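You operate a simulated robot arm through the tools that you are given. There is no shell and no other tool. Be economical: measure what you need, move in short steps, check, and stop when the job is done.

You run a simulated two-armed robot. Do the job below in one go: nothing can be reset, and whatever is moved stays where it is left.

TASK
Screw the cap back on the wash bottle on the table half by the wall bench.

Only the result counts: the job must be done as asked and must still hold three seconds after the hand-in. Knocking over, shifting, dropping, spilling or breaking anything else fails it. Lids that push on must go on centred and level and be pressed home; caps that screw on are set level and turned clockwise until they are tight.

THE ROBOT
Two 7-joint arms with two-finger parallel grippers on one trunk, on a base that drives. Base frame: it is fixed to the floor where the robot stands at the start and does not move with it; the origin is under the middle of the robot, x ahead of it, y to its left, z up; the surface under the hand at the start is at about z = 850. Units: mm, degrees, N and s.
The left shoulder is at the start at [60, 189, 1228], the right one opposite. With the tool pointing down near the work surface each hand reaches from about 100 to 640 mm from the robot's upright axis, wherever it stands, measured 20 degrees to its own side. Payload 3.43 kg a hand.
The tool frame of a hand sits at the grasp point between the pads (the TCP): z along the fingers, y along the line on which they close. The tips reach 30 mm beyond it. Largest opening 94 mm; finger width 28, thickness 10; the body of the gripper, 50 by 96 mm, starts 55 mm behind the TCP.
Orientation is that of the tool frame in the base frame, as a unit quaternion [w, x, y, z]. With the fingers straight down and closing along the base's y, the tool's x points along the base's -x, its y along +y and its z along -z.

THE INTERFACE
- The arms move only by the tool move_arm. It takes "left_targets", "right_targets" or both (then of equal length, played together; a hand with none holds still); each is text: rows parted by semicolons, each of 7 numbers parted by spaces: the shift along the tool's x, y, z in mm, then the turn, a rotation vector about the tool's x, y, z in degrees, then the closure in counts, from 0 (fully open) to 255 (shut). In form: tx ty tz wx wy wz hand; .... A call has 1 to 12 rows; each row is the pose to reach, as a shift and turn from the pose commanded when the call began, along the tool's axes at that moment. Rows are played at 5 a second. More than 50 mm and 8.6 degrees between two rows, or a gripper value outside its range, and nothing of the call is played. Where a pose cannot be reached the arm comes as near as it can. A force on the tool above 40 N (or 10 N above the force at the start of the call, whichever is more), or a blocked arm, ends the call early, and 0.2 s more pass. Each finger travels about 153 mm/s and halts on what it meets, pressing with about 44 N; the grip force reading is that of the motor and also rises with nothing between the fingers. The clock runs only during rows and for 0.2 s after the last one: add rows that repeat a pose to give the fingers time. It gives the time, the measured TCP pose, the force on the tool (base axes), the opening and the grip force at its end, in the units of the frame above (readings bear some noise), with the torque about the TCP (base axes, N m) and any sound that the robot's microphone picked up, and new pictures: "views" is both (left out), scene, wrist or none (wrist: the cameras of the hands that moved).
- Cameras (640 x 400 px; columns grow to the right, rows downward): "scene" is now at [4.4, -18.8, 1765.1]; the picture's right is [-0.29, -0.96, 0.00], its down [-0.83, 0.25, -0.51] and it looks along [0.49, -0.14, -0.86] (base axes); focal length 276 px, centre (320, 200). "left" rides on the left gripper at [76, -14, -103] in its tool frame; the picture's right is [0.18, 0.98, 0.00], its down [-0.75, 0.14, -0.64] and it looks along [-0.63, 0.12, 0.77] (tool axes); focal length 243 px, centre (320, 200). "right" rides on the right gripper at [76, 14, -102] in its tool frame; the picture's right is [-0.18, 0.98, 0.00], its down [-0.75, -0.14, -0.64] and it looks along [-0.63, -0.12, 0.77] (tool axes); focal length 243 px, centre (320, 200).
- slide_trunk(by): slides the trunk up (or, below 0, down) by that many mm; the arms and the scene camera ride with it, the base frame stays. It gives what a move gives, with no picture.
- steer(legs): drives the robot by 1 to 6 legs, each [ahead, left, turn to the left] in mm, mm and degrees, along the robot's own axes; the way and the turn of a leg run together, so that a leg with both is an arc; at most 1500 mm and 180 degrees a leg. The arms and the cameras ride along, it lands a little off, and it stops where it bumps. It gives what a move gives, and a new picture of the scene camera.
- head_to(pan, tilt): turns the head with the scene camera to pan (to the left, within 86 degrees either way) and tilt (down, from -29 to 69), counted from straight ahead of the robot. It gives what a move gives, and a new picture of the scene camera.
- locate(camera, pixels): for up to 12 pixels [column, row] of the newest picture of that camera ("zoom" is the newest enlarged one), the place [x, y, z] in the base frame of the surface seen there, good to about 2 mm. It takes no simulated time.
- zoom(camera, box): a new picture of the part [left, top, right, bottom] of that camera's present view, enlarged. It takes no simulated time.
- close_job(): hands the job in; it is judged then, once.

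Go step by step. Measure first, check grasps and placings, and put right what went wrong. The budget is 80 turns and 260 pictures, counting those below and the enlarged ones. Unless the task says otherwise, let go and move clear before handing in, and close with one line.

The tools are called by a JSON object that holds its "op" and its "data". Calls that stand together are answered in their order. move_arm: Moves the arms, as the interface text tells. Its arguments: {"type":"object","properties":{"left_targets":{"type":"string"},"right_targets":{"type":"string"},"views":{"type":"string","enum":["both","scene","wrist","none"]}},"required":[]} The other tools are called the same way: slide_trunk (by) slides the trunk up or down; steer (legs) drives the base; head_to (pan, tilt) turns the head that bears the scene camera; locate (camera, pixels) gives the place of the surface under pixels of a picture; zoom (camera, box) takes an enlarged picture of a part of a camera's view; close_job () hands the job in.

At the start:

```text
t: 0.0
left_position: [333.2, 105.2, 1242.6]
left_tool_rot: [0.0, 0.0, 1.0, 0.001]
left_contact_force: [-0.2, 0.5, 0.4]
left_moment: [0.03, 0.01, 0.0]
left_width: 94.1
left_grasp_force: 0.1
right_position: [333.6, -242.8, 1179.2]
right_tool_rot: [0.001, 0.0, 1.0, 0.0]
right_contact_force: [-0.1, -0.1, -0.7]
right_moment: [0.0, -0.01, 0.01]
right_width: 93.8
right_grasp_force: 0.0
trunk travel left (down, up): [-900.0, 90.0]
robot x, y, heading: [3.1, -2.1, -0.1]
head pan, tilt: [-16.6, 59.6]
```

scene: 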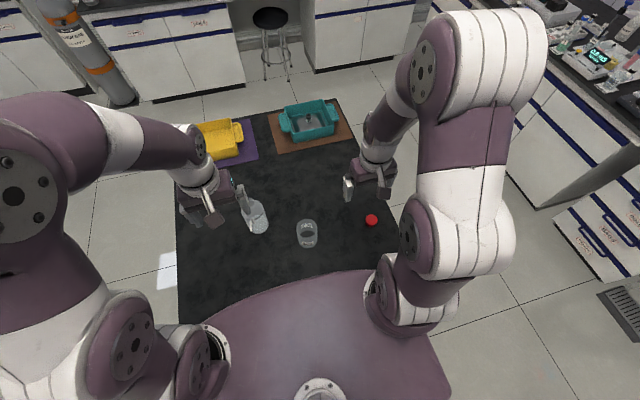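
right: 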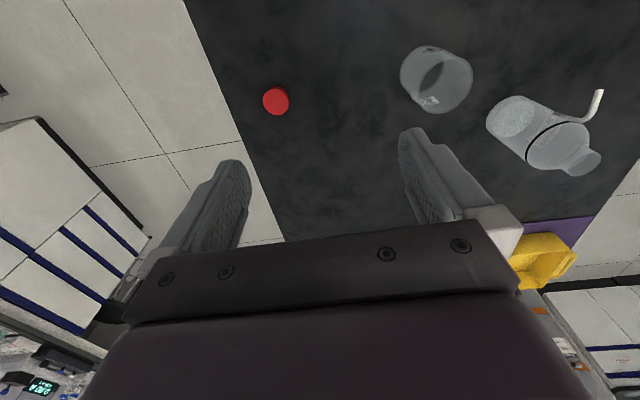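
left: 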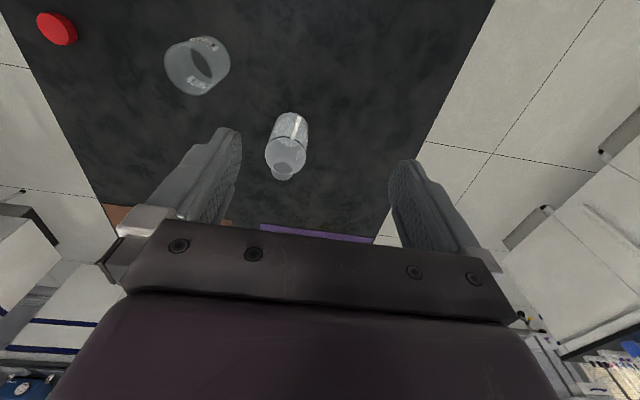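

The scene picture shows a wash bottle near (255,215), a beaker at (307,233) and a red cap at (372,219). I'll zoom in and locate them.

{"op": "zoom", "data": {"camera": "scene", "box": [170, 90, 410, 290]}}

{"op": "locate", "data": {"camera": "scene", "pixels": [[372, 219], [307, 225], [258, 225], [256, 208], [268, 194], [220, 270], [180, 310], [400, 262], [330, 135], [220, 150]]}}

{"op": "head_to", "data": {"pan": 0, "tilt": 35}}

```text
2.00 times, centred on (290, 190) of scene
```

zoom: 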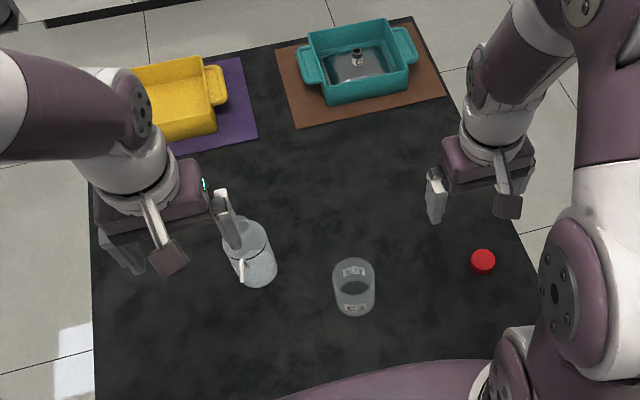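

```text
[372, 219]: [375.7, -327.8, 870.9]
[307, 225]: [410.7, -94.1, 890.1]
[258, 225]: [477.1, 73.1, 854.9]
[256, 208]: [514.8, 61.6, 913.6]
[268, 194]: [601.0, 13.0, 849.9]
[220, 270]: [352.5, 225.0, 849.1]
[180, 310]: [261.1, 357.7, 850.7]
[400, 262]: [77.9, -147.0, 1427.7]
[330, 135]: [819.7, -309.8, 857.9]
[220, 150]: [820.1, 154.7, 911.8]
```

```text
t: 0.9
left_position: [334.5, 104.2, 1243.9]
left_tool_rot: [0.0, 0.0, 1.0, 0.0]
left_contact_force: [0.8, -0.1, -0.4]
left_moment: [-0.01, -0.02, 0.05]
left_width: 93.8
left_grasp_force: 0.0
right_position: [334.2, -241.4, 1179.0]
right_tool_rot: [0.0, 0.0, 1.0, 0.0]
right_contact_force: [0.3, 0.6, -0.3]
right_moment: [-0.02, 0.03, 0.04]
right_width: 93.8
right_grasp_force: 0.1
trunk travel left (down, up): [-900.0, 90.0]
robot x, y, heading: [-0.2, 0.9, 0.1]
head pan, tilt: [0.0, 35.0]
```

scene: 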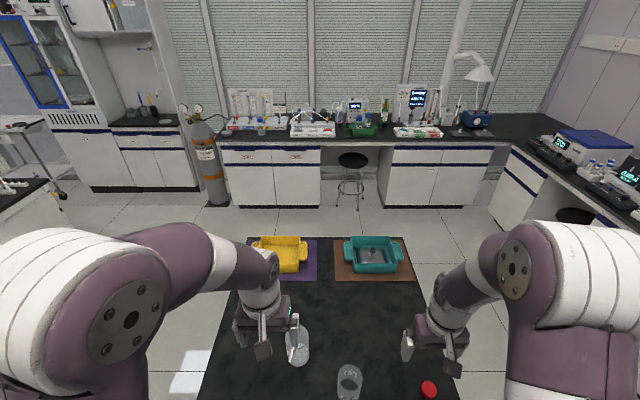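

The wall bench is ahead of the table. I'll look closely at the bottle, the cap and the teal tray.

{"op": "zoom", "data": {"camera": "left", "box": [150, 20, 350, 220]}}

{"op": "zoom", "data": {"camera": "right", "box": [380, 20, 620, 200]}}

{"op": "zoom", "data": {"camera": "scene", "box": [220, 220, 460, 400]}}

{"op": "zoom", "data": {"camera": "right", "box": [230, 60, 330, 140]}}

```text
2.00 times, centred on (250, 120) of left
```

zoom: 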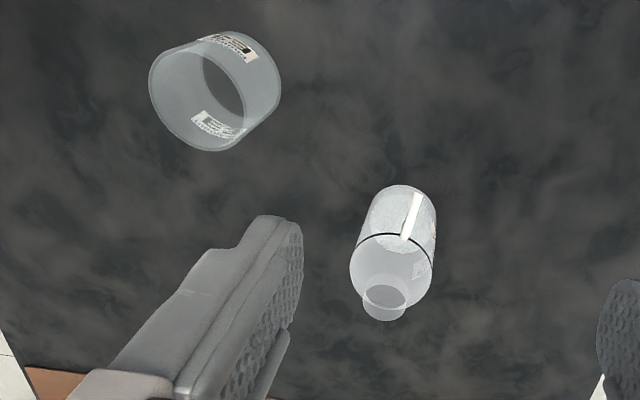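

```text
2.22 times, centred on (500, 110) of right
```

zoom: 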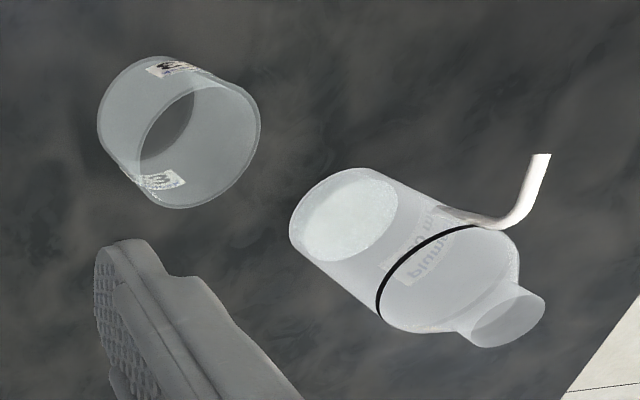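

```text
2.22 times, centred on (340, 310) of scene
```

zoom: 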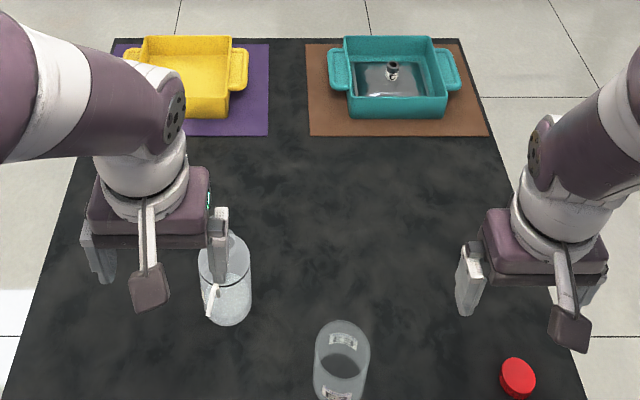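

```text
5.00 times, centred on (280, 100) of right
```

zoom: 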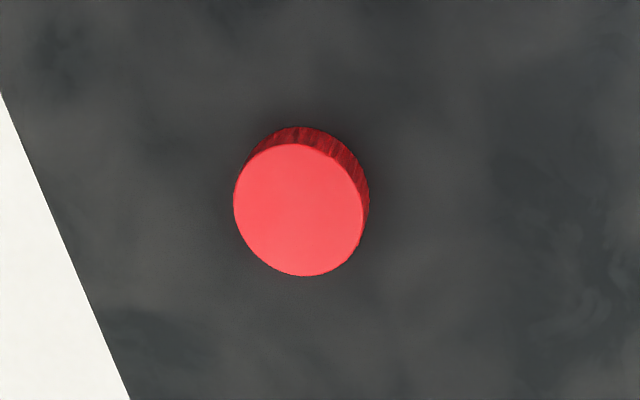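

Only one wash bottle is in sight and its neck is open; the red cap lies flat on the right. I'll tilt the head back down and measure geometry.

{"op": "locate", "data": {"camera": "zoom", "pixels": [[300, 205], [236, 205], [362, 220], [300, 272], [315, 145], [330, 300]]}}

{"op": "locate", "data": {"camera": "left", "pixels": [[287, 169], [281, 177], [273, 168], [299, 168], [285, 155], [265, 155], [306, 155], [290, 135], [293, 122], [280, 120]]}}

{"op": "head_to", "data": {"pan": 0, "tilt": 55}}

```text
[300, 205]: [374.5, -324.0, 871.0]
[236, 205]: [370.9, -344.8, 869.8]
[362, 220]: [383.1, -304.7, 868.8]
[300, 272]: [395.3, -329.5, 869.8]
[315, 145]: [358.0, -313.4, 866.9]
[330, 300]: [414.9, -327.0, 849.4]
```

```text
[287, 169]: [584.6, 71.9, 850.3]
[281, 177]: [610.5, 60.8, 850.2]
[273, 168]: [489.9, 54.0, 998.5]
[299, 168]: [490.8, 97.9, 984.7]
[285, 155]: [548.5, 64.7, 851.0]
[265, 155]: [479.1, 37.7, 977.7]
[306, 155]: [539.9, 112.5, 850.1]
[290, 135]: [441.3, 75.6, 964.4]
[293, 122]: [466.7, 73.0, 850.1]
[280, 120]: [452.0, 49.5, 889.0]
```

```text
t: 1.7
left_position: [332.9, 104.3, 1242.3]
left_tool_rot: [0.0, 0.0, 1.0, 0.001]
left_contact_force: [0.4, 0.6, -0.3]
left_moment: [0.05, 0.0, -0.02]
left_width: 93.9
left_grasp_force: 0.1
right_position: [334.0, -242.4, 1179.3]
right_tool_rot: [0.0, -0.001, 1.0, 0.0]
right_contact_force: [0.1, -0.4, 0.7]
right_moment: [-0.01, 0.0, -0.03]
right_width: 94.2
right_grasp_force: 0.1
trunk travel left (down, up): [-900.0, 90.0]
robot x, y, heading: [0.1, -3.1, -0.1]
head pan, tilt: [0.0, 55.0]
```

scene: 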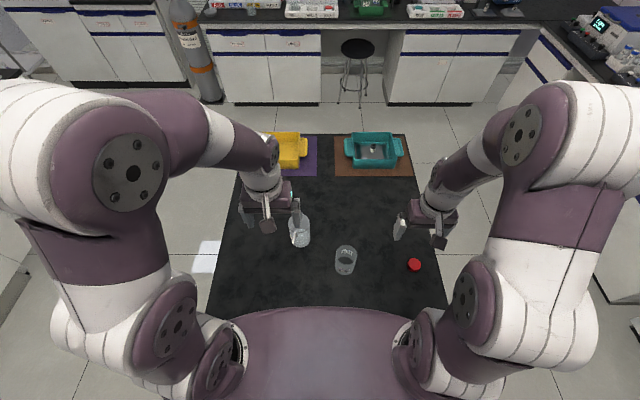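

Cap: centre about (376,-325), top z 871, ⌀≈43. Bottle neck top is near z≈1000 around (490,75), with the spout toward -x. I'll swing the left hand out to the left into a horizontal pose (tool x up) so it can hold the bottle low from the side.

{"op": "move_arm", "data": {"left_targets": "-5 19 13 4.9 4.9 -4.9 0; -11 38 27 9.8 9.8 -9.8 0; -17 56 40 14.7 14.7 -14.7 0; -22 75 54 19.6 19.6 -19.6 0; -28 94 67 24.5 24.5 -24.5 0; -33 112 81 29.4 29.4 -29.4 0; -39 131 94 34.3 34.3 -34.3 0; -45 150 108 39.2 39.2 -39.2 0; -50 169 121 44.1 44.1 -44.1 0; -56 187 135 49 49 -49 0; -61 206 148 53.9 53.9 -53.9 0; -67 225 162 58.8 58.8 -58.8 0"}}

```text
t: 4.3
left_position: [186.3, 172.0, 1025.3]
left_tool_rot: [-0.427, -0.463, 0.643, -0.435]
left_contact_force: [-0.6, 0.4, 0.0]
left_moment: [-0.01, 0.02, 0.01]
left_width: 94.0
left_grasp_force: 0.0
left hand out of reach, approached as far as the arm can: row 5, 6, 7, 8, 9, 10, 11, 12
right_position: [331.6, -240.1, 1179.7]
right_tool_rot: [0.001, 0.0, 1.0, -0.001]
right_contact_force: [0.6, 0.4, -0.2]
right_moment: [0.02, -0.01, -0.02]
right_width: 93.9
right_grasp_force: 0.1
trunk travel left (down, up): [-900.0, 90.0]
robot x, y, heading: [-1.0, 1.4, -0.0]
head pan, tilt: [0.0, 55.0]
```

scene: 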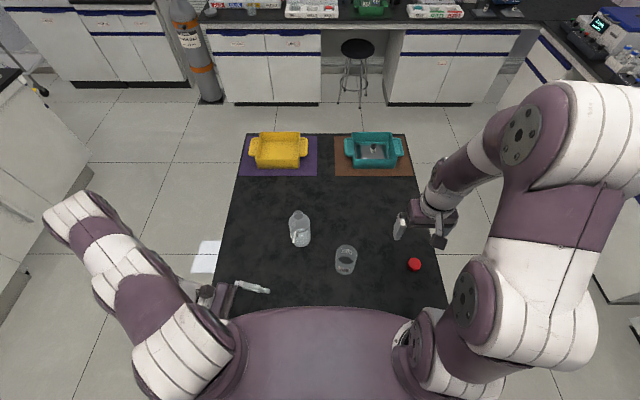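
left: 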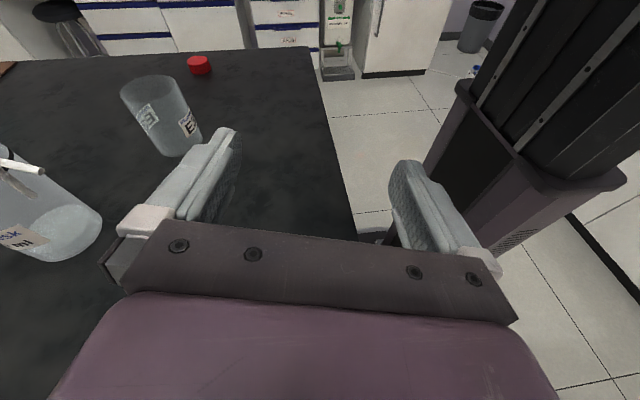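

The left hand is now nearly horizontal at (186,172), and the bottle is clear in the scene at (300,228). I'll zoom and measure it.

{"op": "zoom", "data": {"camera": "scene", "box": [270, 200, 334, 256]}}

{"op": "locate", "data": {"camera": "zoom", "pixels": [[280, 120], [340, 120], [310, 150], [222, 290], [212, 300], [300, 390], [400, 380], [310, 230], [225, 190], [390, 200], [240, 350], [260, 300]]}}

{"op": "locate", "data": {"camera": "left", "pixels": [[40, 168], [20, 165], [5, 160], [8, 180], [60, 215], [100, 218], [50, 258], [25, 235], [70, 190]]}}

```text
7.14 times, centred on (302, 228) of scene
```

zoom: 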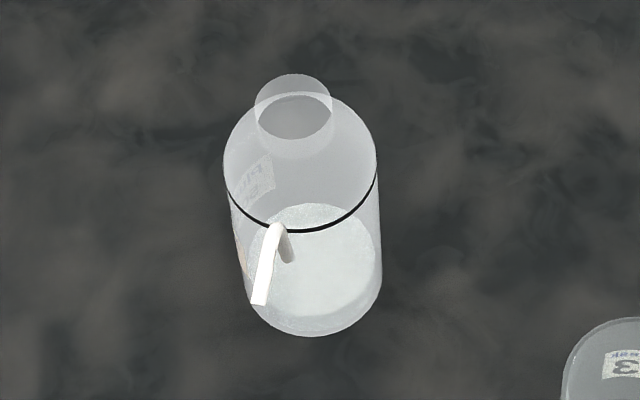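

```text
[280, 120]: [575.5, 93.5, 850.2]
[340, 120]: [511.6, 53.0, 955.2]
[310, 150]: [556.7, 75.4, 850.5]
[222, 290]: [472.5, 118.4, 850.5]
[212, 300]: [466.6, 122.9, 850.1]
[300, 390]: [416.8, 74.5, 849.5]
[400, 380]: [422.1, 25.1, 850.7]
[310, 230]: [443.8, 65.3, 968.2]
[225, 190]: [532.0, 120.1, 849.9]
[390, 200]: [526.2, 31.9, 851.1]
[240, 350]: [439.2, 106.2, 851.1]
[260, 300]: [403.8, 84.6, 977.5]
```

```text
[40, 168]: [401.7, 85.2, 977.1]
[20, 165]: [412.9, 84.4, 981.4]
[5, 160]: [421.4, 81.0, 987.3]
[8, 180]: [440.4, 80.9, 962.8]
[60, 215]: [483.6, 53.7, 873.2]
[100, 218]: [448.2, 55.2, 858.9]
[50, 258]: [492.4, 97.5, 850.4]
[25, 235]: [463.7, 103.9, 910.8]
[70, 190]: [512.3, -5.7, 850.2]
```

The spout leaves the body around z≈960 and points at -x, so gripping at z≈900 is clear. I'll measure neck rim and body edges more.

{"op": "locate", "data": {"camera": "zoom", "pixels": [[257, 105], [331, 105], [294, 75], [262, 90], [326, 90], [262, 120], [328, 120], [229, 140], [371, 140], [300, 334], [245, 300], [376, 290]]}}

{"op": "slide_trunk", "data": {"by": -60}}

```text
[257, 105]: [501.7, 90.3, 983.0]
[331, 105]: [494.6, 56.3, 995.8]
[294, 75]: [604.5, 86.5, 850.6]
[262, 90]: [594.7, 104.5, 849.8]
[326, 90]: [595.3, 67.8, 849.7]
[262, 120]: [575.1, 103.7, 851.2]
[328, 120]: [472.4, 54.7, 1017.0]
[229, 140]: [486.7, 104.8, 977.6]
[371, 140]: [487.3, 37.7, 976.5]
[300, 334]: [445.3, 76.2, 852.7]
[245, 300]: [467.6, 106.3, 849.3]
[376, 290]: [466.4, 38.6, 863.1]
```

```text
t: 5.3
left_position: [186.6, 172.1, 964.6]
left_tool_rot: [-0.427, -0.464, 0.644, -0.434]
left_contact_force: [0.1, -0.3, 0.3]
left_moment: [0.0, -0.02, 0.03]
left_width: 93.9
left_grasp_force: 0.1
right_position: [334.2, -242.8, 1119.2]
right_tool_rot: [0.0, 0.0, 1.0, 0.0]
right_contact_force: [0.2, -0.8, -1.4]
right_moment: [-0.03, 0.0, 0.05]
right_width: 93.8
right_grasp_force: 0.0
trunk travel left (down, up): [-840.0, 150.0]
robot x, y, heading: [1.1, 0.4, 0.2]
head pan, tilt: [0.0, 55.0]
```

Bottle axis is about (484,72), body radius ≈36. Now I'll turn the left hand to a diagonal approach (pointing +x,-y, slightly down), stopping short of the bottle.

{"op": "move_arm", "data": {"left_targets": "-10 -26 -2 6 0 -2.5 0; -19 -52 -4 12 0.1 -4.9 0; -29 -78 -6 18 0.1 -7.4 0; -38 -104 -8 24 0.2 -9.8 0; -48 -130 -10 30 0.2 -12.3 0; -57 -157 -12 36 0.3 -14.8 0; -67 -183 -14 42 0.3 -17.2 0; -77 -209 -16 48 0.4 -19.7 0"}}

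```text
t: 7.1
left_position: [216.7, 154.2, 921.6]
left_tool_rot: [0.27, 0.695, -0.327, 0.581]
left_contact_force: [0.0, -0.3, 0.0]
left_moment: [0.0, -0.02, 0.04]
left_width: 94.0
left_grasp_force: 0.1
left hand out of reach, approached as far as the arm can: row 1, 2, 3, 4, 5, 6, 7, 8
right_position: [333.1, -242.3, 1119.3]
right_tool_rot: [0.0, 0.0, 1.0, 0.0]
right_contact_force: [0.6, -0.3, -0.9]
right_moment: [0.01, -0.01, 0.02]
right_width: 94.1
right_grasp_force: 0.0
trunk travel left (down, up): [-840.0, 150.0]
robot x, y, heading: [0.5, 0.2, 0.1]
head pan, tilt: [0.0, 55.0]
```

scene: 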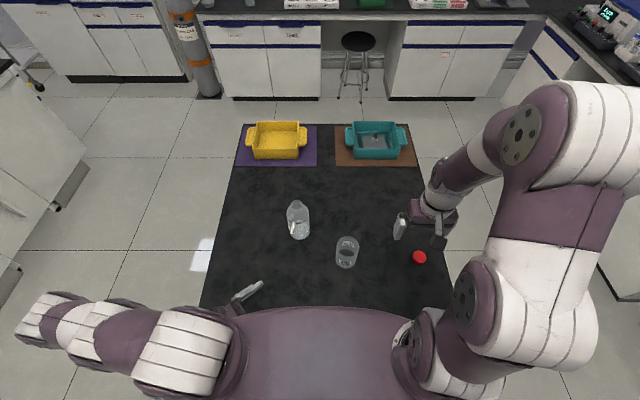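
left: 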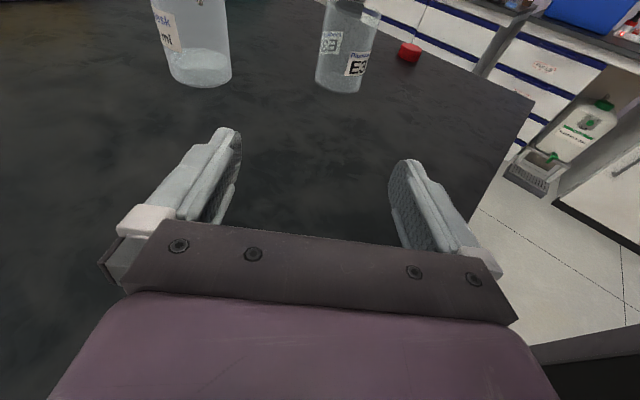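

The orientation was reached but the reach is short (x≈217): the wrist is at a limit in the camera-up roll. I'll back out and use the natural roll with the tool pitched about 35° down instead, which still clears the table.

{"op": "move_arm", "data": {"left_targets": "5 2 -6 -8 0 3.3 0; 10 4 -13 -16 -0.1 6.6 0; 18 6 -20 -24 -0.2 9.9 0; 24 8 -27 -32 -0.3 13.1 0; 30 10 -34 -40 -0.3 16.4 0; 37 11 -40 -48 -0.4 19.7 0", "views": "none"}}

```text
refused: row 1 steps farther than a row can; nothing moved
```

The refusal is from a slightly too large rotation step. It's also unclear what commanded pose the arm is holding, so I'll send a null row to test that.

{"op": "move_arm", "data": {"left_targets": "0 0 0 0 0 0 0", "views": "none"}}

```text
t: 7.5
left_position: [215.9, 155.2, 923.4]
left_tool_rot: [0.271, 0.694, -0.328, 0.581]
left_contact_force: [0.1, -0.8, -0.4]
left_moment: [-0.01, 0.0, -0.02]
left_width: 94.3
left_grasp_force: 0.1
right_position: [333.4, -241.4, 1119.9]
right_tool_rot: [0.0, 0.0, 1.0, 0.0]
right_contact_force: [0.4, 0.2, 0.0]
right_moment: [-0.01, -0.02, 0.0]
right_width: 93.9
right_grasp_force: 0.1
trunk travel left (down, up): [-840.0, 150.0]
robot x, y, heading: [-1.0, -2.2, -0.1]
head pan, tilt: [0.0, 55.0]
```

The null row is reachable, so commanded equals measured. Backing out.

{"op": "move_arm", "data": {"left_targets": "5 2 -6 -7 0 2.8 0; 10 4 -12 -14 -0.1 5.6 0; 16 5 -17 -21 -0.2 8.4 0; 21 7 -23 -28 -0.2 11.2 0; 26 8 -29 -35 -0.3 14.1 0; 32 10 -34 -42 -0.4 16.9 0; 37 11 -40 -48 -0.4 19.7 0", "views": "none"}}

```text
t: 9.1
left_position: [189.9, 171.7, 966.8]
left_tool_rot: [-0.426, -0.463, 0.645, -0.434]
left_contact_force: [0.1, -1.0, -0.4]
left_moment: [0.0, -0.02, 0.02]
left_width: 94.2
left_grasp_force: 0.1
right_position: [333.0, -242.4, 1119.2]
right_tool_rot: [0.001, 0.0, 1.0, 0.0]
right_contact_force: [-0.2, 0.2, 0.1]
right_moment: [-0.01, -0.03, 0.01]
right_width: 94.0
right_grasp_force: 0.0
trunk travel left (down, up): [-840.0, 150.0]
robot x, y, heading: [0.7, 1.1, 0.2]
head pan, tilt: [0.0, 55.0]
```

{"op": "move_arm", "data": {"left_targets": "16 -15 -1 -4.9 -4.9 4.9 0; 31 -31 -2 -9.8 -9.8 9.8 0; 47 -46 -3 -14.7 -14.7 14.7 0; 63 -62 -4 -19.6 -19.6 19.6 0; 79 -77 -5 -24.5 -24.5 24.5 0; 94 -93 -6 -29.4 -29.4 29.4 0; 110 -108 -7 -34.3 -34.3 34.3 0; 126 -124 -8 -39.2 -39.2 39.2 0; 141 -139 -8 -44.1 -44.1 44.1 0; 157 -155 -9 -49 -49 49 0; 173 -170 -10 -53.9 -53.9 53.9 0; 188 -186 -11 -58.8 -58.8 58.8 0", "views": "scene"}}

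```text
t: 11.7
left_position: [329.9, 104.0, 1179.2]
left_tool_rot: [0.008, -0.008, 0.999, 0.032]
left_contact_force: [0.1, 0.8, 0.2]
left_moment: [-0.02, 0.01, 0.0]
left_width: 94.0
left_grasp_force: 0.0
right_position: [333.6, -243.0, 1119.9]
right_tool_rot: [-0.001, 0.0, 1.0, 0.0]
right_contact_force: [-0.1, 1.1, 0.1]
right_moment: [0.01, 0.02, 0.02]
right_width: 93.8
right_grasp_force: 0.1
trunk travel left (down, up): [-840.0, 150.0]
robot x, y, heading: [1.5, -2.2, -0.0]
head pan, tilt: [0.0, 55.0]
```

scene: 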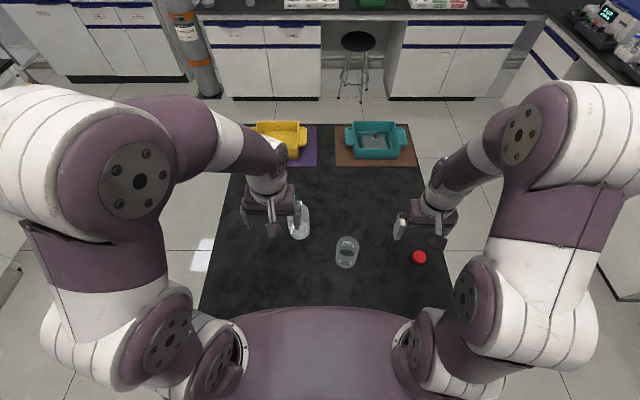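

Back at a normal pose. Now to the natural-roll, 35° down-pitched pose pointing (0.57,-0.82), backed off from the bottle.

{"op": "move_arm", "data": {"left_targets": "-9 10 12 2.6 -5.1 5.1 0; -17 20 25 5.3 -10.1 10.1 0; -26 30 40 7.9 -15.2 15.2 0; -34 40 60 10.5 -20.2 20.2 0; -43 50 80 13.2 -25.3 25.3 0; -52 55 105 15.8 -30.4 30.4 0; -60 60 130 18.4 -35.4 35.4 0; -69 63 155 21 -40.5 40.5 0; -77 65 180 23.7 -45.5 45.5 0; -86 65 207 26.3 -50.6 50.6 0"}}

```text
t: 13.9
left_position: [420.7, 180.8, 974.9]
left_tool_rot: [0.405, 0.417, 0.793, -0.182]
left_contact_force: [-0.5, 0.5, 0.3]
left_moment: [-0.02, 0.01, -0.04]
left_width: 94.1
left_grasp_force: 0.0
right_position: [334.1, -241.5, 1119.7]
right_tool_rot: [0.0, -0.001, 1.0, -0.001]
right_contact_force: [0.5, 0.6, 0.0]
right_moment: [-0.02, 0.01, 0.0]
right_width: 93.7
right_grasp_force: 0.0
trunk travel left (down, up): [-840.0, 150.0]
robot x, y, heading: [-0.9, 1.7, -0.1]
head pan, tilt: [0.0, 55.0]
```

scene: 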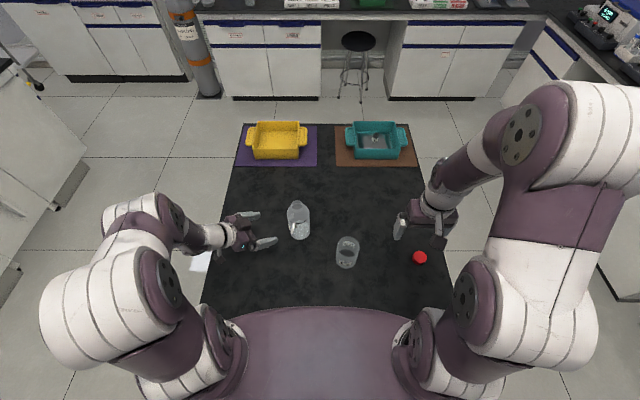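
left: 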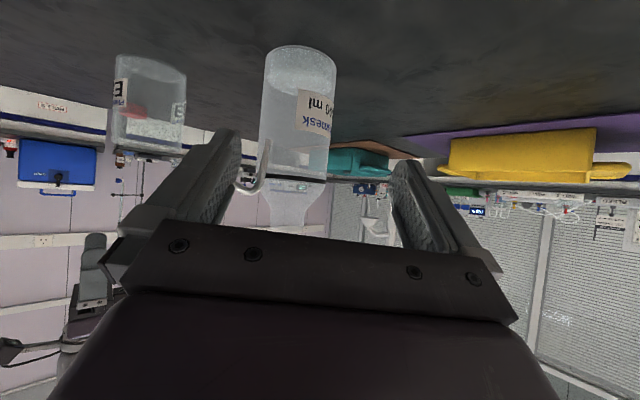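

The pose is reached and the bottle sits between the fingers (pixels 263–335). I'll measure its edges from here.

{"op": "locate", "data": {"camera": "left", "pixels": [[300, 60], [300, 120], [268, 120], [331, 120], [264, 150], [260, 170], [240, 188], [290, 200], [290, 222], [275, 222], [305, 222], [298, 170]]}}

{"op": "zoom", "data": {"camera": "left", "box": [200, 30, 380, 240]}}

{"op": "zoom", "data": {"camera": "scene", "box": [210, 180, 370, 280]}}

```text
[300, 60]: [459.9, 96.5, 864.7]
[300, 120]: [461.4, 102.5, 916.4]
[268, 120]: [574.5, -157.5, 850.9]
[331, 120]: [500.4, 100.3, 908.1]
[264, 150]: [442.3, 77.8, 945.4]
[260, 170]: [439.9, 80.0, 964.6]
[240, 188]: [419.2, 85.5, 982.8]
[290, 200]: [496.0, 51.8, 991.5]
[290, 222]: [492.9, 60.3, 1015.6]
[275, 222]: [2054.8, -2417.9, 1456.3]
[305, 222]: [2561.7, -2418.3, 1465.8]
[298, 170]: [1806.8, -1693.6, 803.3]
```

```text
1.90 times, centred on (290, 135) of left
```

zoom: 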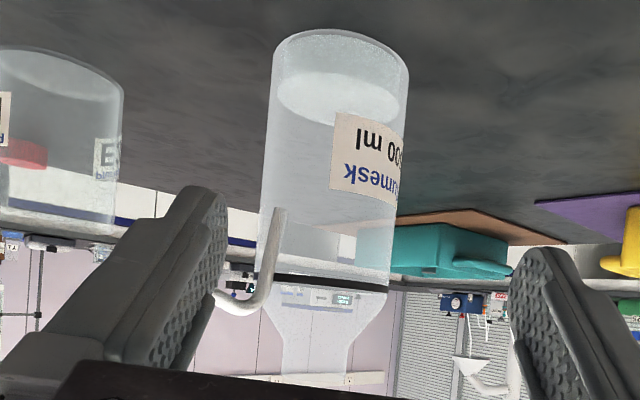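

```text
4.00 times, centred on (290, 230) of scene
```

zoom: 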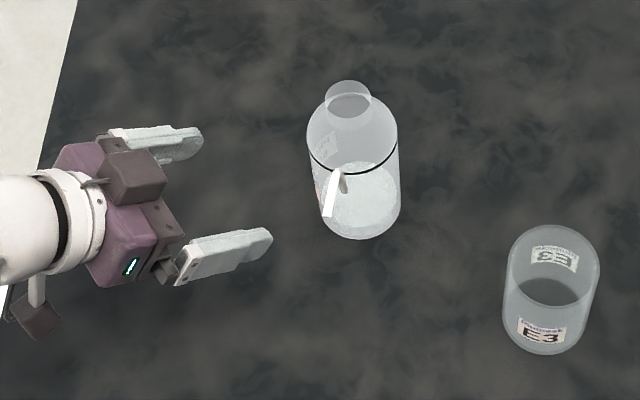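

Bottle axis is about (479.5, 71.5), body radius ≈35, neck top ≈1018. I'll lower the left hand first, then advance horizontally under the spout until the pads straddle the body.

{"op": "move_arm", "data": {"left_targets": "20 -9 19 0 0 -1.8 0; 41 -17 39 0 0 -3.6 0; 61 -26 58 0 0 -3.6 0; 46 -25 78 0 0 -3.6 0; 31 -24 98 0 0 -3.6 0; 31 -24 98 0 0 -3.6 0"}}

{"op": "locate", "data": {"camera": "left", "pixels": [[320, 60]]}}

```text
t: 15.3
left_position: [441.3, 125.4, 891.3]
left_tool_rot: [0.398, 0.392, 0.806, -0.194]
left_contact_force: [0.0, -0.1, -0.4]
left_moment: [-0.01, -0.02, 0.02]
left_width: 94.0
left_grasp_force: 0.1
right_position: [333.9, -242.3, 1119.7]
right_tool_rot: [0.0, 0.001, 1.0, 0.001]
right_contact_force: [0.1, -0.1, -0.5]
right_moment: [-0.01, 0.02, 0.0]
right_width: 93.9
right_grasp_force: 0.1
trunk travel left (down, up): [-840.0, 150.0]
robot x, y, heading: [0.9, -0.8, -0.1]
head pan, tilt: [0.0, 55.0]
```

scene: 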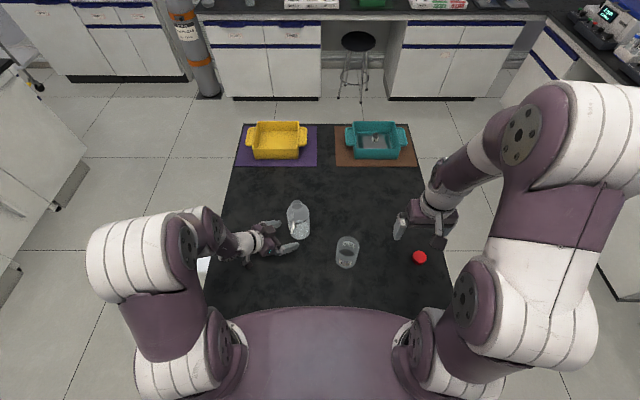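
left: 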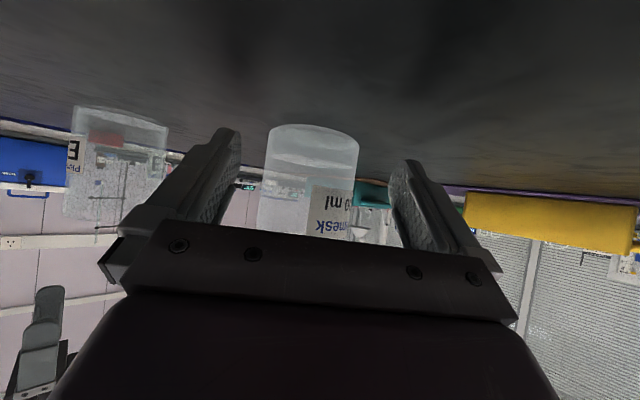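

```text
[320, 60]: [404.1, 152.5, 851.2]
```

{"op": "move_arm", "data": {"left_targets": "-10 -1 14 0 0 0 0; -20 -2 28 0 0 0 0; -31 -3 42 0 0 0 0; -31 -3 42 0 0 0 0"}}

{"op": "zoom", "data": {"camera": "scene", "box": [220, 180, 348, 260]}}

```text
t: 16.3
left_position: [469.7, 82.9, 891.7]
left_tool_rot: [0.397, 0.393, 0.807, -0.194]
left_contact_force: [-0.3, 0.5, 0.5]
left_moment: [0.0, 0.01, -0.01]
left_width: 93.8
left_grasp_force: 0.0
right_position: [332.7, -241.7, 1120.1]
right_tool_rot: [0.0, 0.0, 1.0, 0.0]
right_contact_force: [-0.5, 0.2, 0.1]
right_moment: [0.04, 0.0, -0.01]
right_width: 93.9
right_grasp_force: 0.1
trunk travel left (down, up): [-840.0, 150.0]
robot x, y, heading: [2.2, -1.1, -0.1]
head pan, tilt: [0.0, 55.0]
```

scene: 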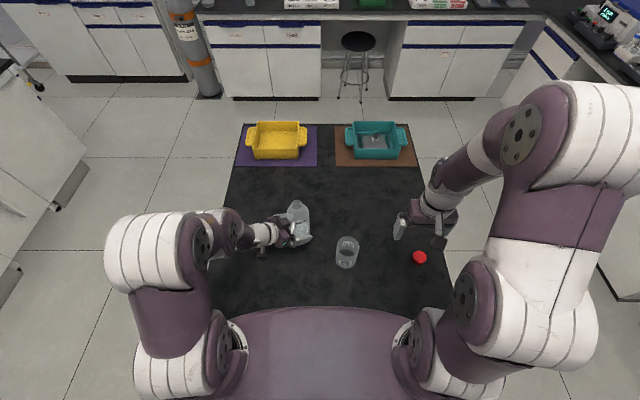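
left: 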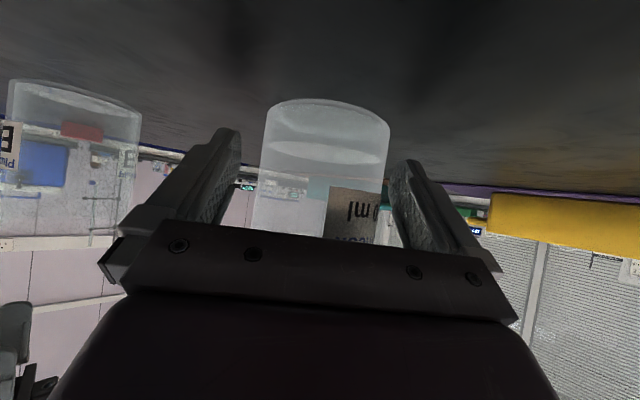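

```text
5.00 times, centred on (284, 220) of scene
```

zoom: 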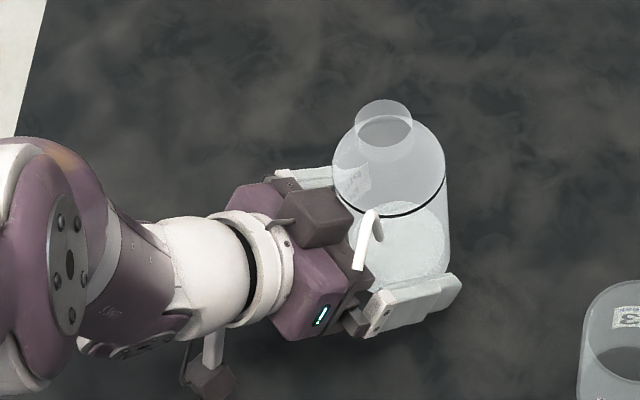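

The pads straddle the bottle, spout clear above the palm. Closing the left gripper gradually.

{"op": "move_arm", "data": {"left_targets": "0 2 0 0 0 0 30; 0 2 0 0 0 0 50; 0 2 0 0 0 0 70; 0 2 0 0 0 0 100; 0 2 0 0 0 0 160; 0 2 0 0 0 0 255; 0 2 0 0 0 0 255"}}

{"op": "zoom", "data": {"camera": "scene", "box": [220, 180, 348, 260]}}

```text
t: 17.9
left_position: [470.3, 83.2, 891.0]
left_tool_rot: [0.398, 0.392, 0.806, -0.195]
left_contact_force: [-0.4, -0.2, 1.2]
left_moment: [0.01, -0.02, -0.01]
left_width: 71.8
left_grasp_force: 44.1
right_position: [335.2, -242.2, 1119.6]
right_tool_rot: [0.0, 0.001, 1.0, 0.001]
right_contact_force: [0.0, 0.2, -0.5]
right_moment: [0.02, -0.02, 0.0]
right_width: 94.0
right_grasp_force: 0.0
trunk travel left (down, up): [-840.0, 150.0]
robot x, y, heading: [-0.5, 1.4, -0.2]
head pan, tilt: [0.0, 55.0]
```

scene: 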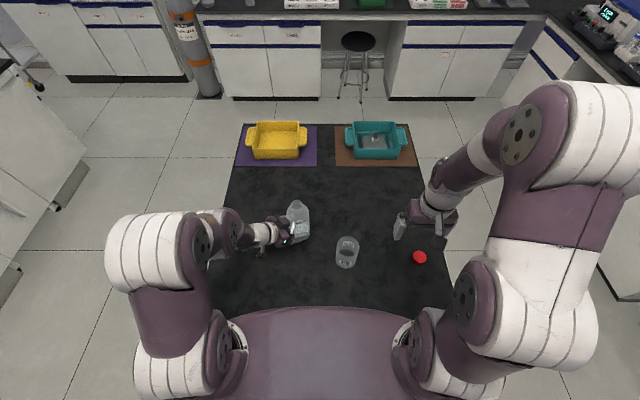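
left: 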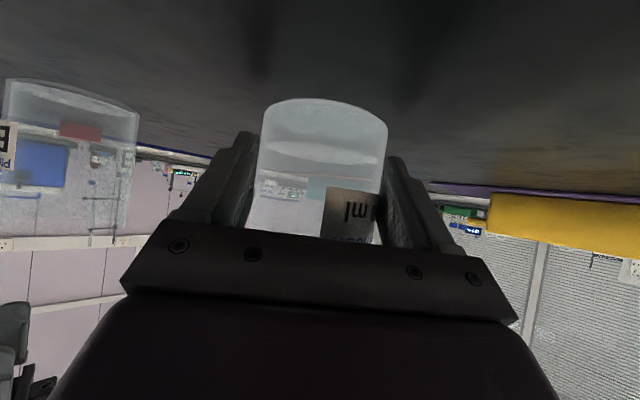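

```text
5.00 times, centred on (284, 220) of scene
```

zoom: 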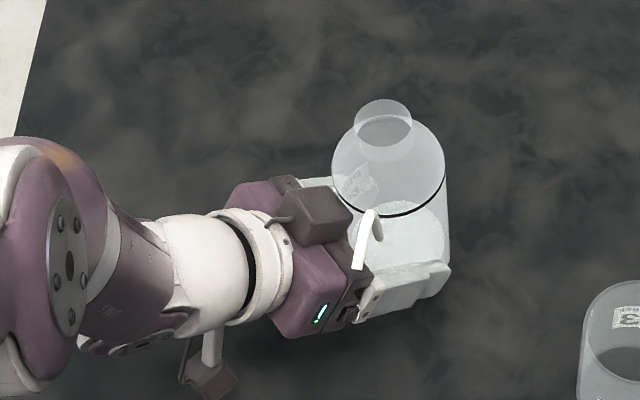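

The left gripper holds the bottle (71.8 mm, 44 N). Now the right hand: I'll check the left-hand box height and refine the cap's position, while moving the right hand above the cap.

{"op": "locate", "data": {"camera": "zoom", "pixels": [[320, 200], [340, 225], [366, 250], [357, 115], [410, 125], [385, 103], [385, 150], [404, 108], [334, 170], [444, 170]]}}

{"op": "move_arm", "data": {"right_targets": "-10 -20 30 0 0 0 0; -20 -40 60 0 0 0 0; -30 -62 90 0 0 0 0; -42 -83 120 0 0 0 0; -42 -83 150 0 0 0 0; -42 -83 150 0 0 0 0"}}

```text
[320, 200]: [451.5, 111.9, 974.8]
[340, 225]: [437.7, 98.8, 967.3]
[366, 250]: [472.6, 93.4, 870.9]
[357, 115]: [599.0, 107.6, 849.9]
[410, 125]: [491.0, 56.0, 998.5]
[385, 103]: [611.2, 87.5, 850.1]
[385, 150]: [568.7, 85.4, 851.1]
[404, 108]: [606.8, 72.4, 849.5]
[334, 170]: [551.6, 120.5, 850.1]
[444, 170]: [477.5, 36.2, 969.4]
```

```text
t: 19.3
left_position: [469.8, 82.4, 890.1]
left_tool_rot: [0.398, 0.392, 0.806, -0.194]
left_contact_force: [0.1, 0.3, 0.1]
left_moment: [0.01, 0.04, 0.0]
left_width: 71.8
left_grasp_force: 44.2
right_position: [378.0, -322.8, 968.3]
right_tool_rot: [0.001, 0.0, 1.0, 0.0]
right_contact_force: [0.3, 0.0, 0.4]
right_moment: [0.03, 0.03, 0.01]
right_width: 94.2
right_grasp_force: 0.0
trunk travel left (down, up): [-840.0, 150.0]
robot x, y, heading: [-3.5, 1.9, -0.2]
head pan, tilt: [0.0, 55.0]
```

scene: 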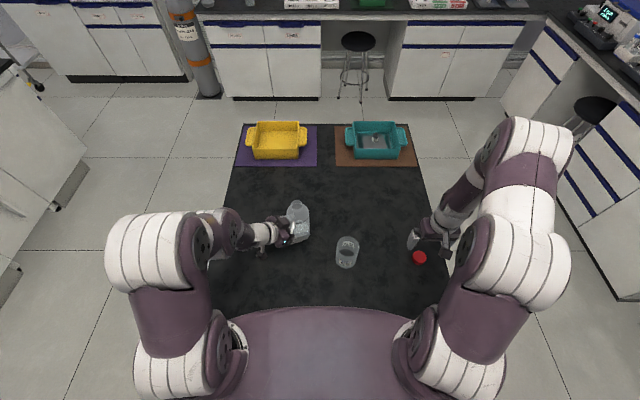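
right: 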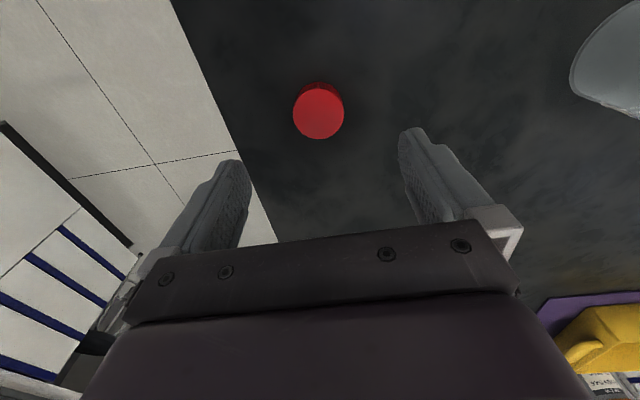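

{"op": "locate", "data": {"camera": "right", "pixels": [[318, 113], [294, 115], [343, 115], [318, 138], [319, 90], [303, 97], [334, 97]]}}

{"op": "zoom", "data": {"camera": "right", "box": [278, 70, 358, 150]}}

```text
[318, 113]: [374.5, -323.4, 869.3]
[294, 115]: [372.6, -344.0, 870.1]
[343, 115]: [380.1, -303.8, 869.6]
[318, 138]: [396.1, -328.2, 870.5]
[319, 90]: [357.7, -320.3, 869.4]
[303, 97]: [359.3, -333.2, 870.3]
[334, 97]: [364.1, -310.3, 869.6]
```

```text
5.00 times, centred on (318, 110) of right
```

zoom: 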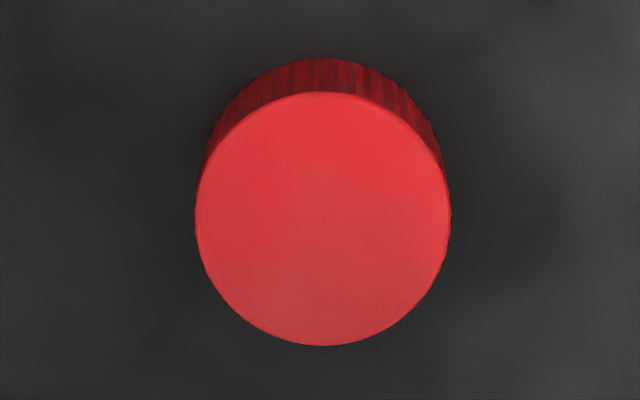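

Cap centre ≈ (376,-324), ⌀≈41.5, open side down. Lowering with open fingers to tips ≈5 mm above the table and closing gently.

{"op": "move_arm", "data": {"right_targets": "2 -1 25 0 0 0 0; 2 -1 50 0 0 0 0; 2 -1 70 0 0 0 0; 2 -1 83 0 0 0 0; 2 -1 83 0 0 0 0; 2 -1 83 0 0 0 60; 2 -1 83 0 0 0 110; 2 -1 83 0 0 0 150; 2 -1 83 0 0 0 255; 2 -1 83 0 0 0 255; 2 -1 83 0 0 0 255", "views": "wrist"}}

```text
t: 21.7
left_position: [470.8, 82.5, 890.5]
left_tool_rot: [0.397, 0.393, 0.806, -0.194]
left_contact_force: [-0.9, -1.0, -0.3]
left_moment: [0.01, 0.02, 0.0]
left_width: 71.6
left_grasp_force: 44.2
right_position: [373.8, -326.5, 886.2]
right_tool_rot: [0.001, 0.0, 1.0, 0.0]
right_contact_force: [0.5, 1.3, 0.3]
right_moment: [0.01, 0.01, 0.01]
right_width: 39.8
right_grasp_force: 43.9
trunk travel left (down, up): [-840.0, 150.0]
robot x, y, heading: [-0.5, -0.8, -0.2]
head pan, tilt: [0.0, 55.0]
```

right: 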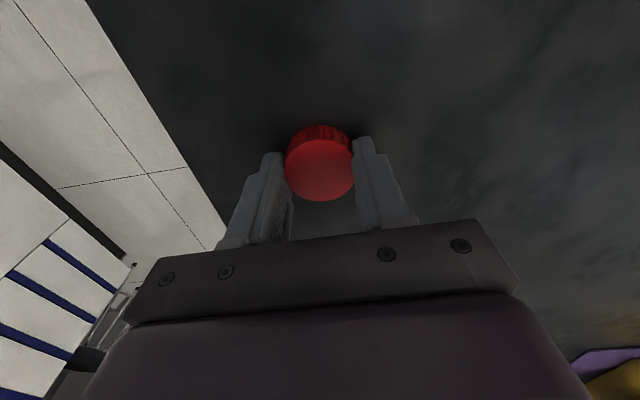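

Cap gripped (39.8 mm). Lift 200 mm and measure the cap relative to the TCP.

{"op": "move_arm", "data": {"right_targets": "0 0 -40 0 0 0 255; 0 0 -80 0 0 0 255; 0 0 -120 0 0 0 255; 0 0 -160 0 0 0 255; 0 0 -200 0 0 0 255; 0 0 -200 0 0 0 255"}}

{"op": "zoom", "data": {"camera": "right", "box": [240, 100, 400, 220]}}

{"op": "locate", "data": {"camera": "right", "pixels": [[320, 165], [320, 200], [287, 165], [353, 165], [320, 145], [305, 195], [335, 195], [340, 148], [300, 148], [318, 130]]}}

```text
t: 23.1
left_position: [471.4, 82.5, 891.5]
left_tool_rot: [0.397, 0.393, 0.806, -0.195]
left_contact_force: [-0.9, 0.7, -0.1]
left_moment: [0.0, -0.04, 0.01]
left_width: 71.7
left_grasp_force: 44.3
right_position: [374.5, -327.4, 1090.1]
right_tool_rot: [-0.001, 0.0, 1.0, 0.0]
right_contact_force: [-0.3, -0.3, -0.1]
right_moment: [-0.01, 0.01, -0.02]
right_width: 39.8
right_grasp_force: 43.8
trunk travel left (down, up): [-840.0, 150.0]
robot x, y, heading: [1.9, 1.3, 0.2]
head pan, tilt: [0.0, 55.0]
```

scene: 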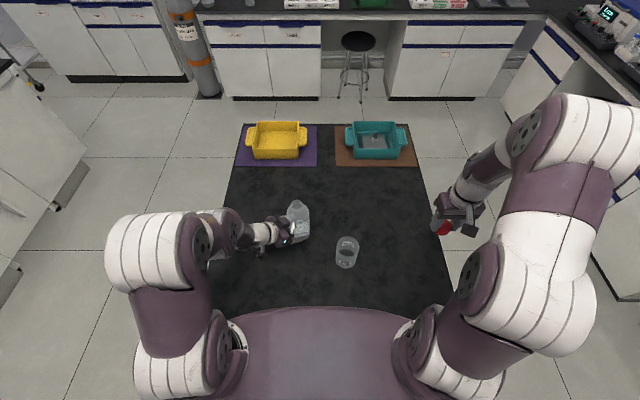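
right: 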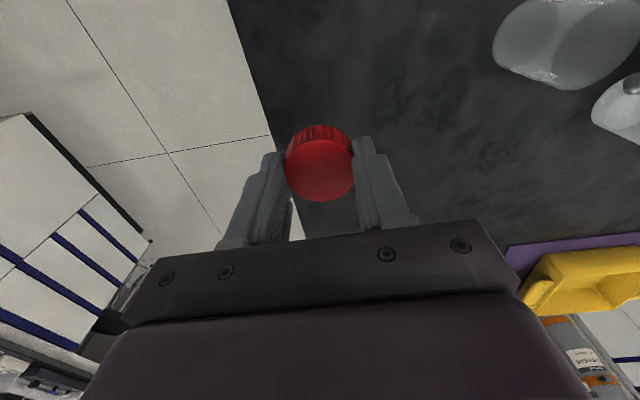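

```text
3.33 times, centred on (320, 160) of right
```

zoom: 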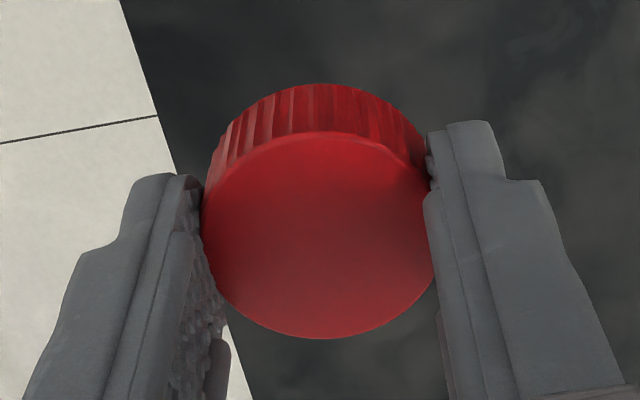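

```text
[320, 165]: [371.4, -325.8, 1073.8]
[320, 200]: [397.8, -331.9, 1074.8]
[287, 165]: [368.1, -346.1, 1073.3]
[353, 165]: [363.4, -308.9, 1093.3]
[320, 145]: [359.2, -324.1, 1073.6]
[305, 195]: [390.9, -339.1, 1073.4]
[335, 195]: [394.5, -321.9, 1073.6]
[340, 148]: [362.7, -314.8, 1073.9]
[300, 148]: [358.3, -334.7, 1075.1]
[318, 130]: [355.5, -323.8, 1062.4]
```

Cap top sits 16 mm below the TCP, about level, offset ≈+2.5 mm in x. Next I'll carry it high toward the bottle, short of it, so the wrist camera can measure the neck.

{"op": "move_arm", "data": {"right_targets": "0 30 -30 0 0 0 255; -2 70 -50 0 0 0 255; -5 112 -60 0 0 0 255; -8 155 -70 0 0 0 255; -10 198 -80 0 0 0 255; -13 240 -80 0 0 0 255; -16 282 -80 0 0 0 255; -18 324 -80 0 0 0 255; -20 360 -80 0 0 0 255; -20 390 -80 0 0 0 255; -20 390 -80 0 0 0 255"}}

```text
t: 25.5
left_position: [470.4, 82.9, 892.2]
left_tool_rot: [0.398, 0.393, 0.806, -0.195]
left_contact_force: [-0.6, 0.8, -0.3]
left_moment: [0.02, 0.05, 0.01]
left_width: 71.9
left_grasp_force: 44.0
right_position: [391.5, 64.8, 1165.4]
right_tool_rot: [0.001, 0.001, 1.0, 0.0]
right_contact_force: [0.0, -0.2, 0.0]
right_moment: [-0.01, 0.03, -0.01]
right_width: 40.0
right_grasp_force: 43.7
trunk travel left (down, up): [-840.0, 150.0]
robot x, y, heading: [0.0, -0.4, -0.0]
head pan, tilt: [0.0, 55.0]
```

scene: 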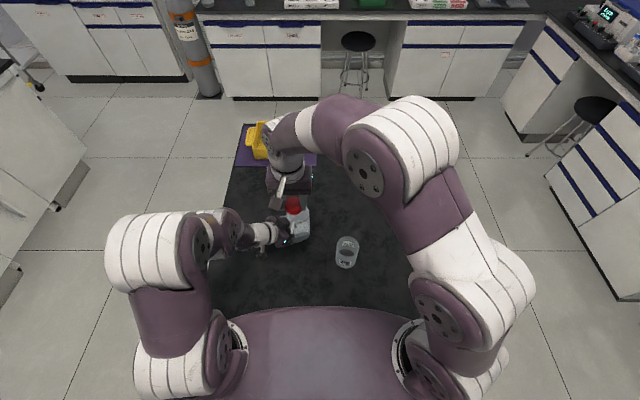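
right: 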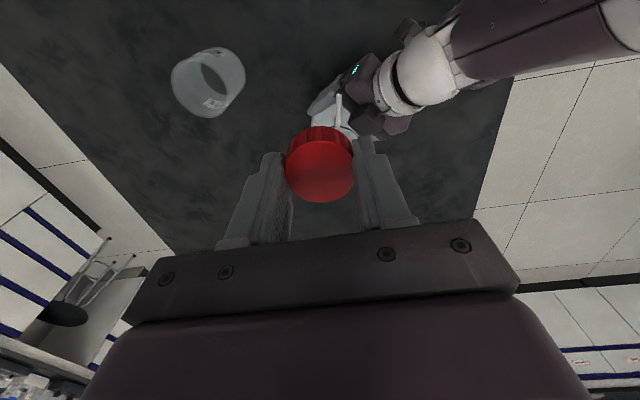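

The bottle hides behind the cap in the wrist view; I'll sidestep to -y and forward so the neck shows beside the fingers.

{"op": "move_arm", "data": {"right_targets": "-20 -30 0 0 0 0 255; -40 -60 0 0 0 0 255; -58 -90 0 0 0 0 255; -58 -90 0 0 0 0 255", "views": "wrist"}}

{"op": "zoom", "data": {"camera": "right", "box": [350, 60, 510, 180]}}

```text
t: 26.5
left_position: [470.6, 82.6, 890.9]
left_tool_rot: [0.397, 0.392, 0.807, -0.193]
left_contact_force: [0.2, -0.4, 0.3]
left_moment: [0.0, -0.04, -0.02]
left_width: 71.7
left_grasp_force: 43.9
right_position: [449.6, -25.5, 1166.8]
right_tool_rot: [0.001, 0.0, 1.0, 0.001]
right_contact_force: [0.2, -0.1, -0.7]
right_moment: [-0.01, -0.01, 0.02]
right_width: 39.8
right_grasp_force: 44.4
trunk travel left (down, up): [-840.0, 150.0]
robot x, y, heading: [1.4, 3.8, -0.2]
head pan, tilt: [0.0, 55.0]
```

right: 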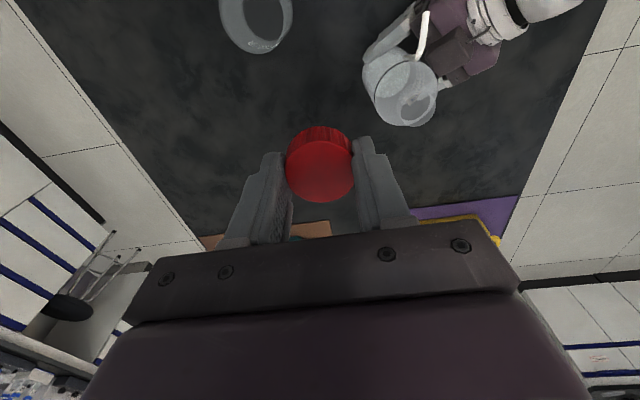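

```text
3.33 times, centred on (430, 120) of right
```

zoom: 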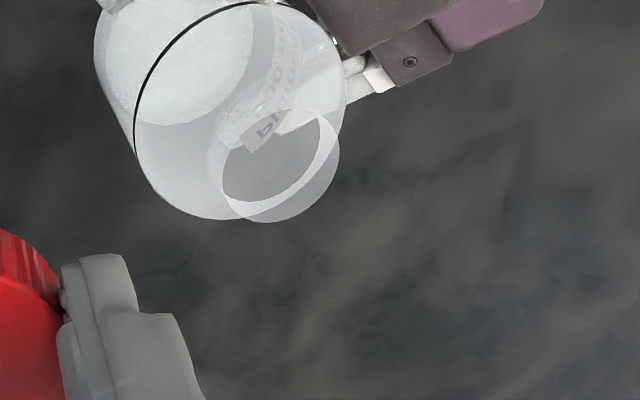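

{"op": "locate", "data": {"camera": "zoom", "pixels": [[230, 205], [250, 219], [275, 221], [300, 213], [322, 196], [336, 170], [338, 145], [328, 122], [312, 111], [225, 190], [222, 165], [280, 170]]}}

{"op": "locate", "data": {"camera": "zoom", "pixels": [[236, 202], [252, 215], [275, 217], [298, 209], [318, 193], [332, 168], [335, 147], [325, 126], [322, 140], [310, 170], [285, 192], [250, 200]]}}

```text
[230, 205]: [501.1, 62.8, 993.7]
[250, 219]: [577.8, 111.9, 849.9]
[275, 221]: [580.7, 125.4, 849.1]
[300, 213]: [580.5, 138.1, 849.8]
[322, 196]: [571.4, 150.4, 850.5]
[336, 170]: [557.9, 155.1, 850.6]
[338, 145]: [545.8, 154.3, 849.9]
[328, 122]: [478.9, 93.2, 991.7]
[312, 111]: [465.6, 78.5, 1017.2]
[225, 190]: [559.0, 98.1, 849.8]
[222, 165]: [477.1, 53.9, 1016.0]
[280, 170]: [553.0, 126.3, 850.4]
```

```text
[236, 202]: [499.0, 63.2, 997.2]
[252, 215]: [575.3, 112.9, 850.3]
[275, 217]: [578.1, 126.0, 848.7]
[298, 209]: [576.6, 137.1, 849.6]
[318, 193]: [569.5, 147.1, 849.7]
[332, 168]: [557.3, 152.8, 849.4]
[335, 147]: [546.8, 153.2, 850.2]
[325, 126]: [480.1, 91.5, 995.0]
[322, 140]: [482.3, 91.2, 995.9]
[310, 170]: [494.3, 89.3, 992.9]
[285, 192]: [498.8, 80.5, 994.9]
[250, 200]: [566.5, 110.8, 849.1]
```

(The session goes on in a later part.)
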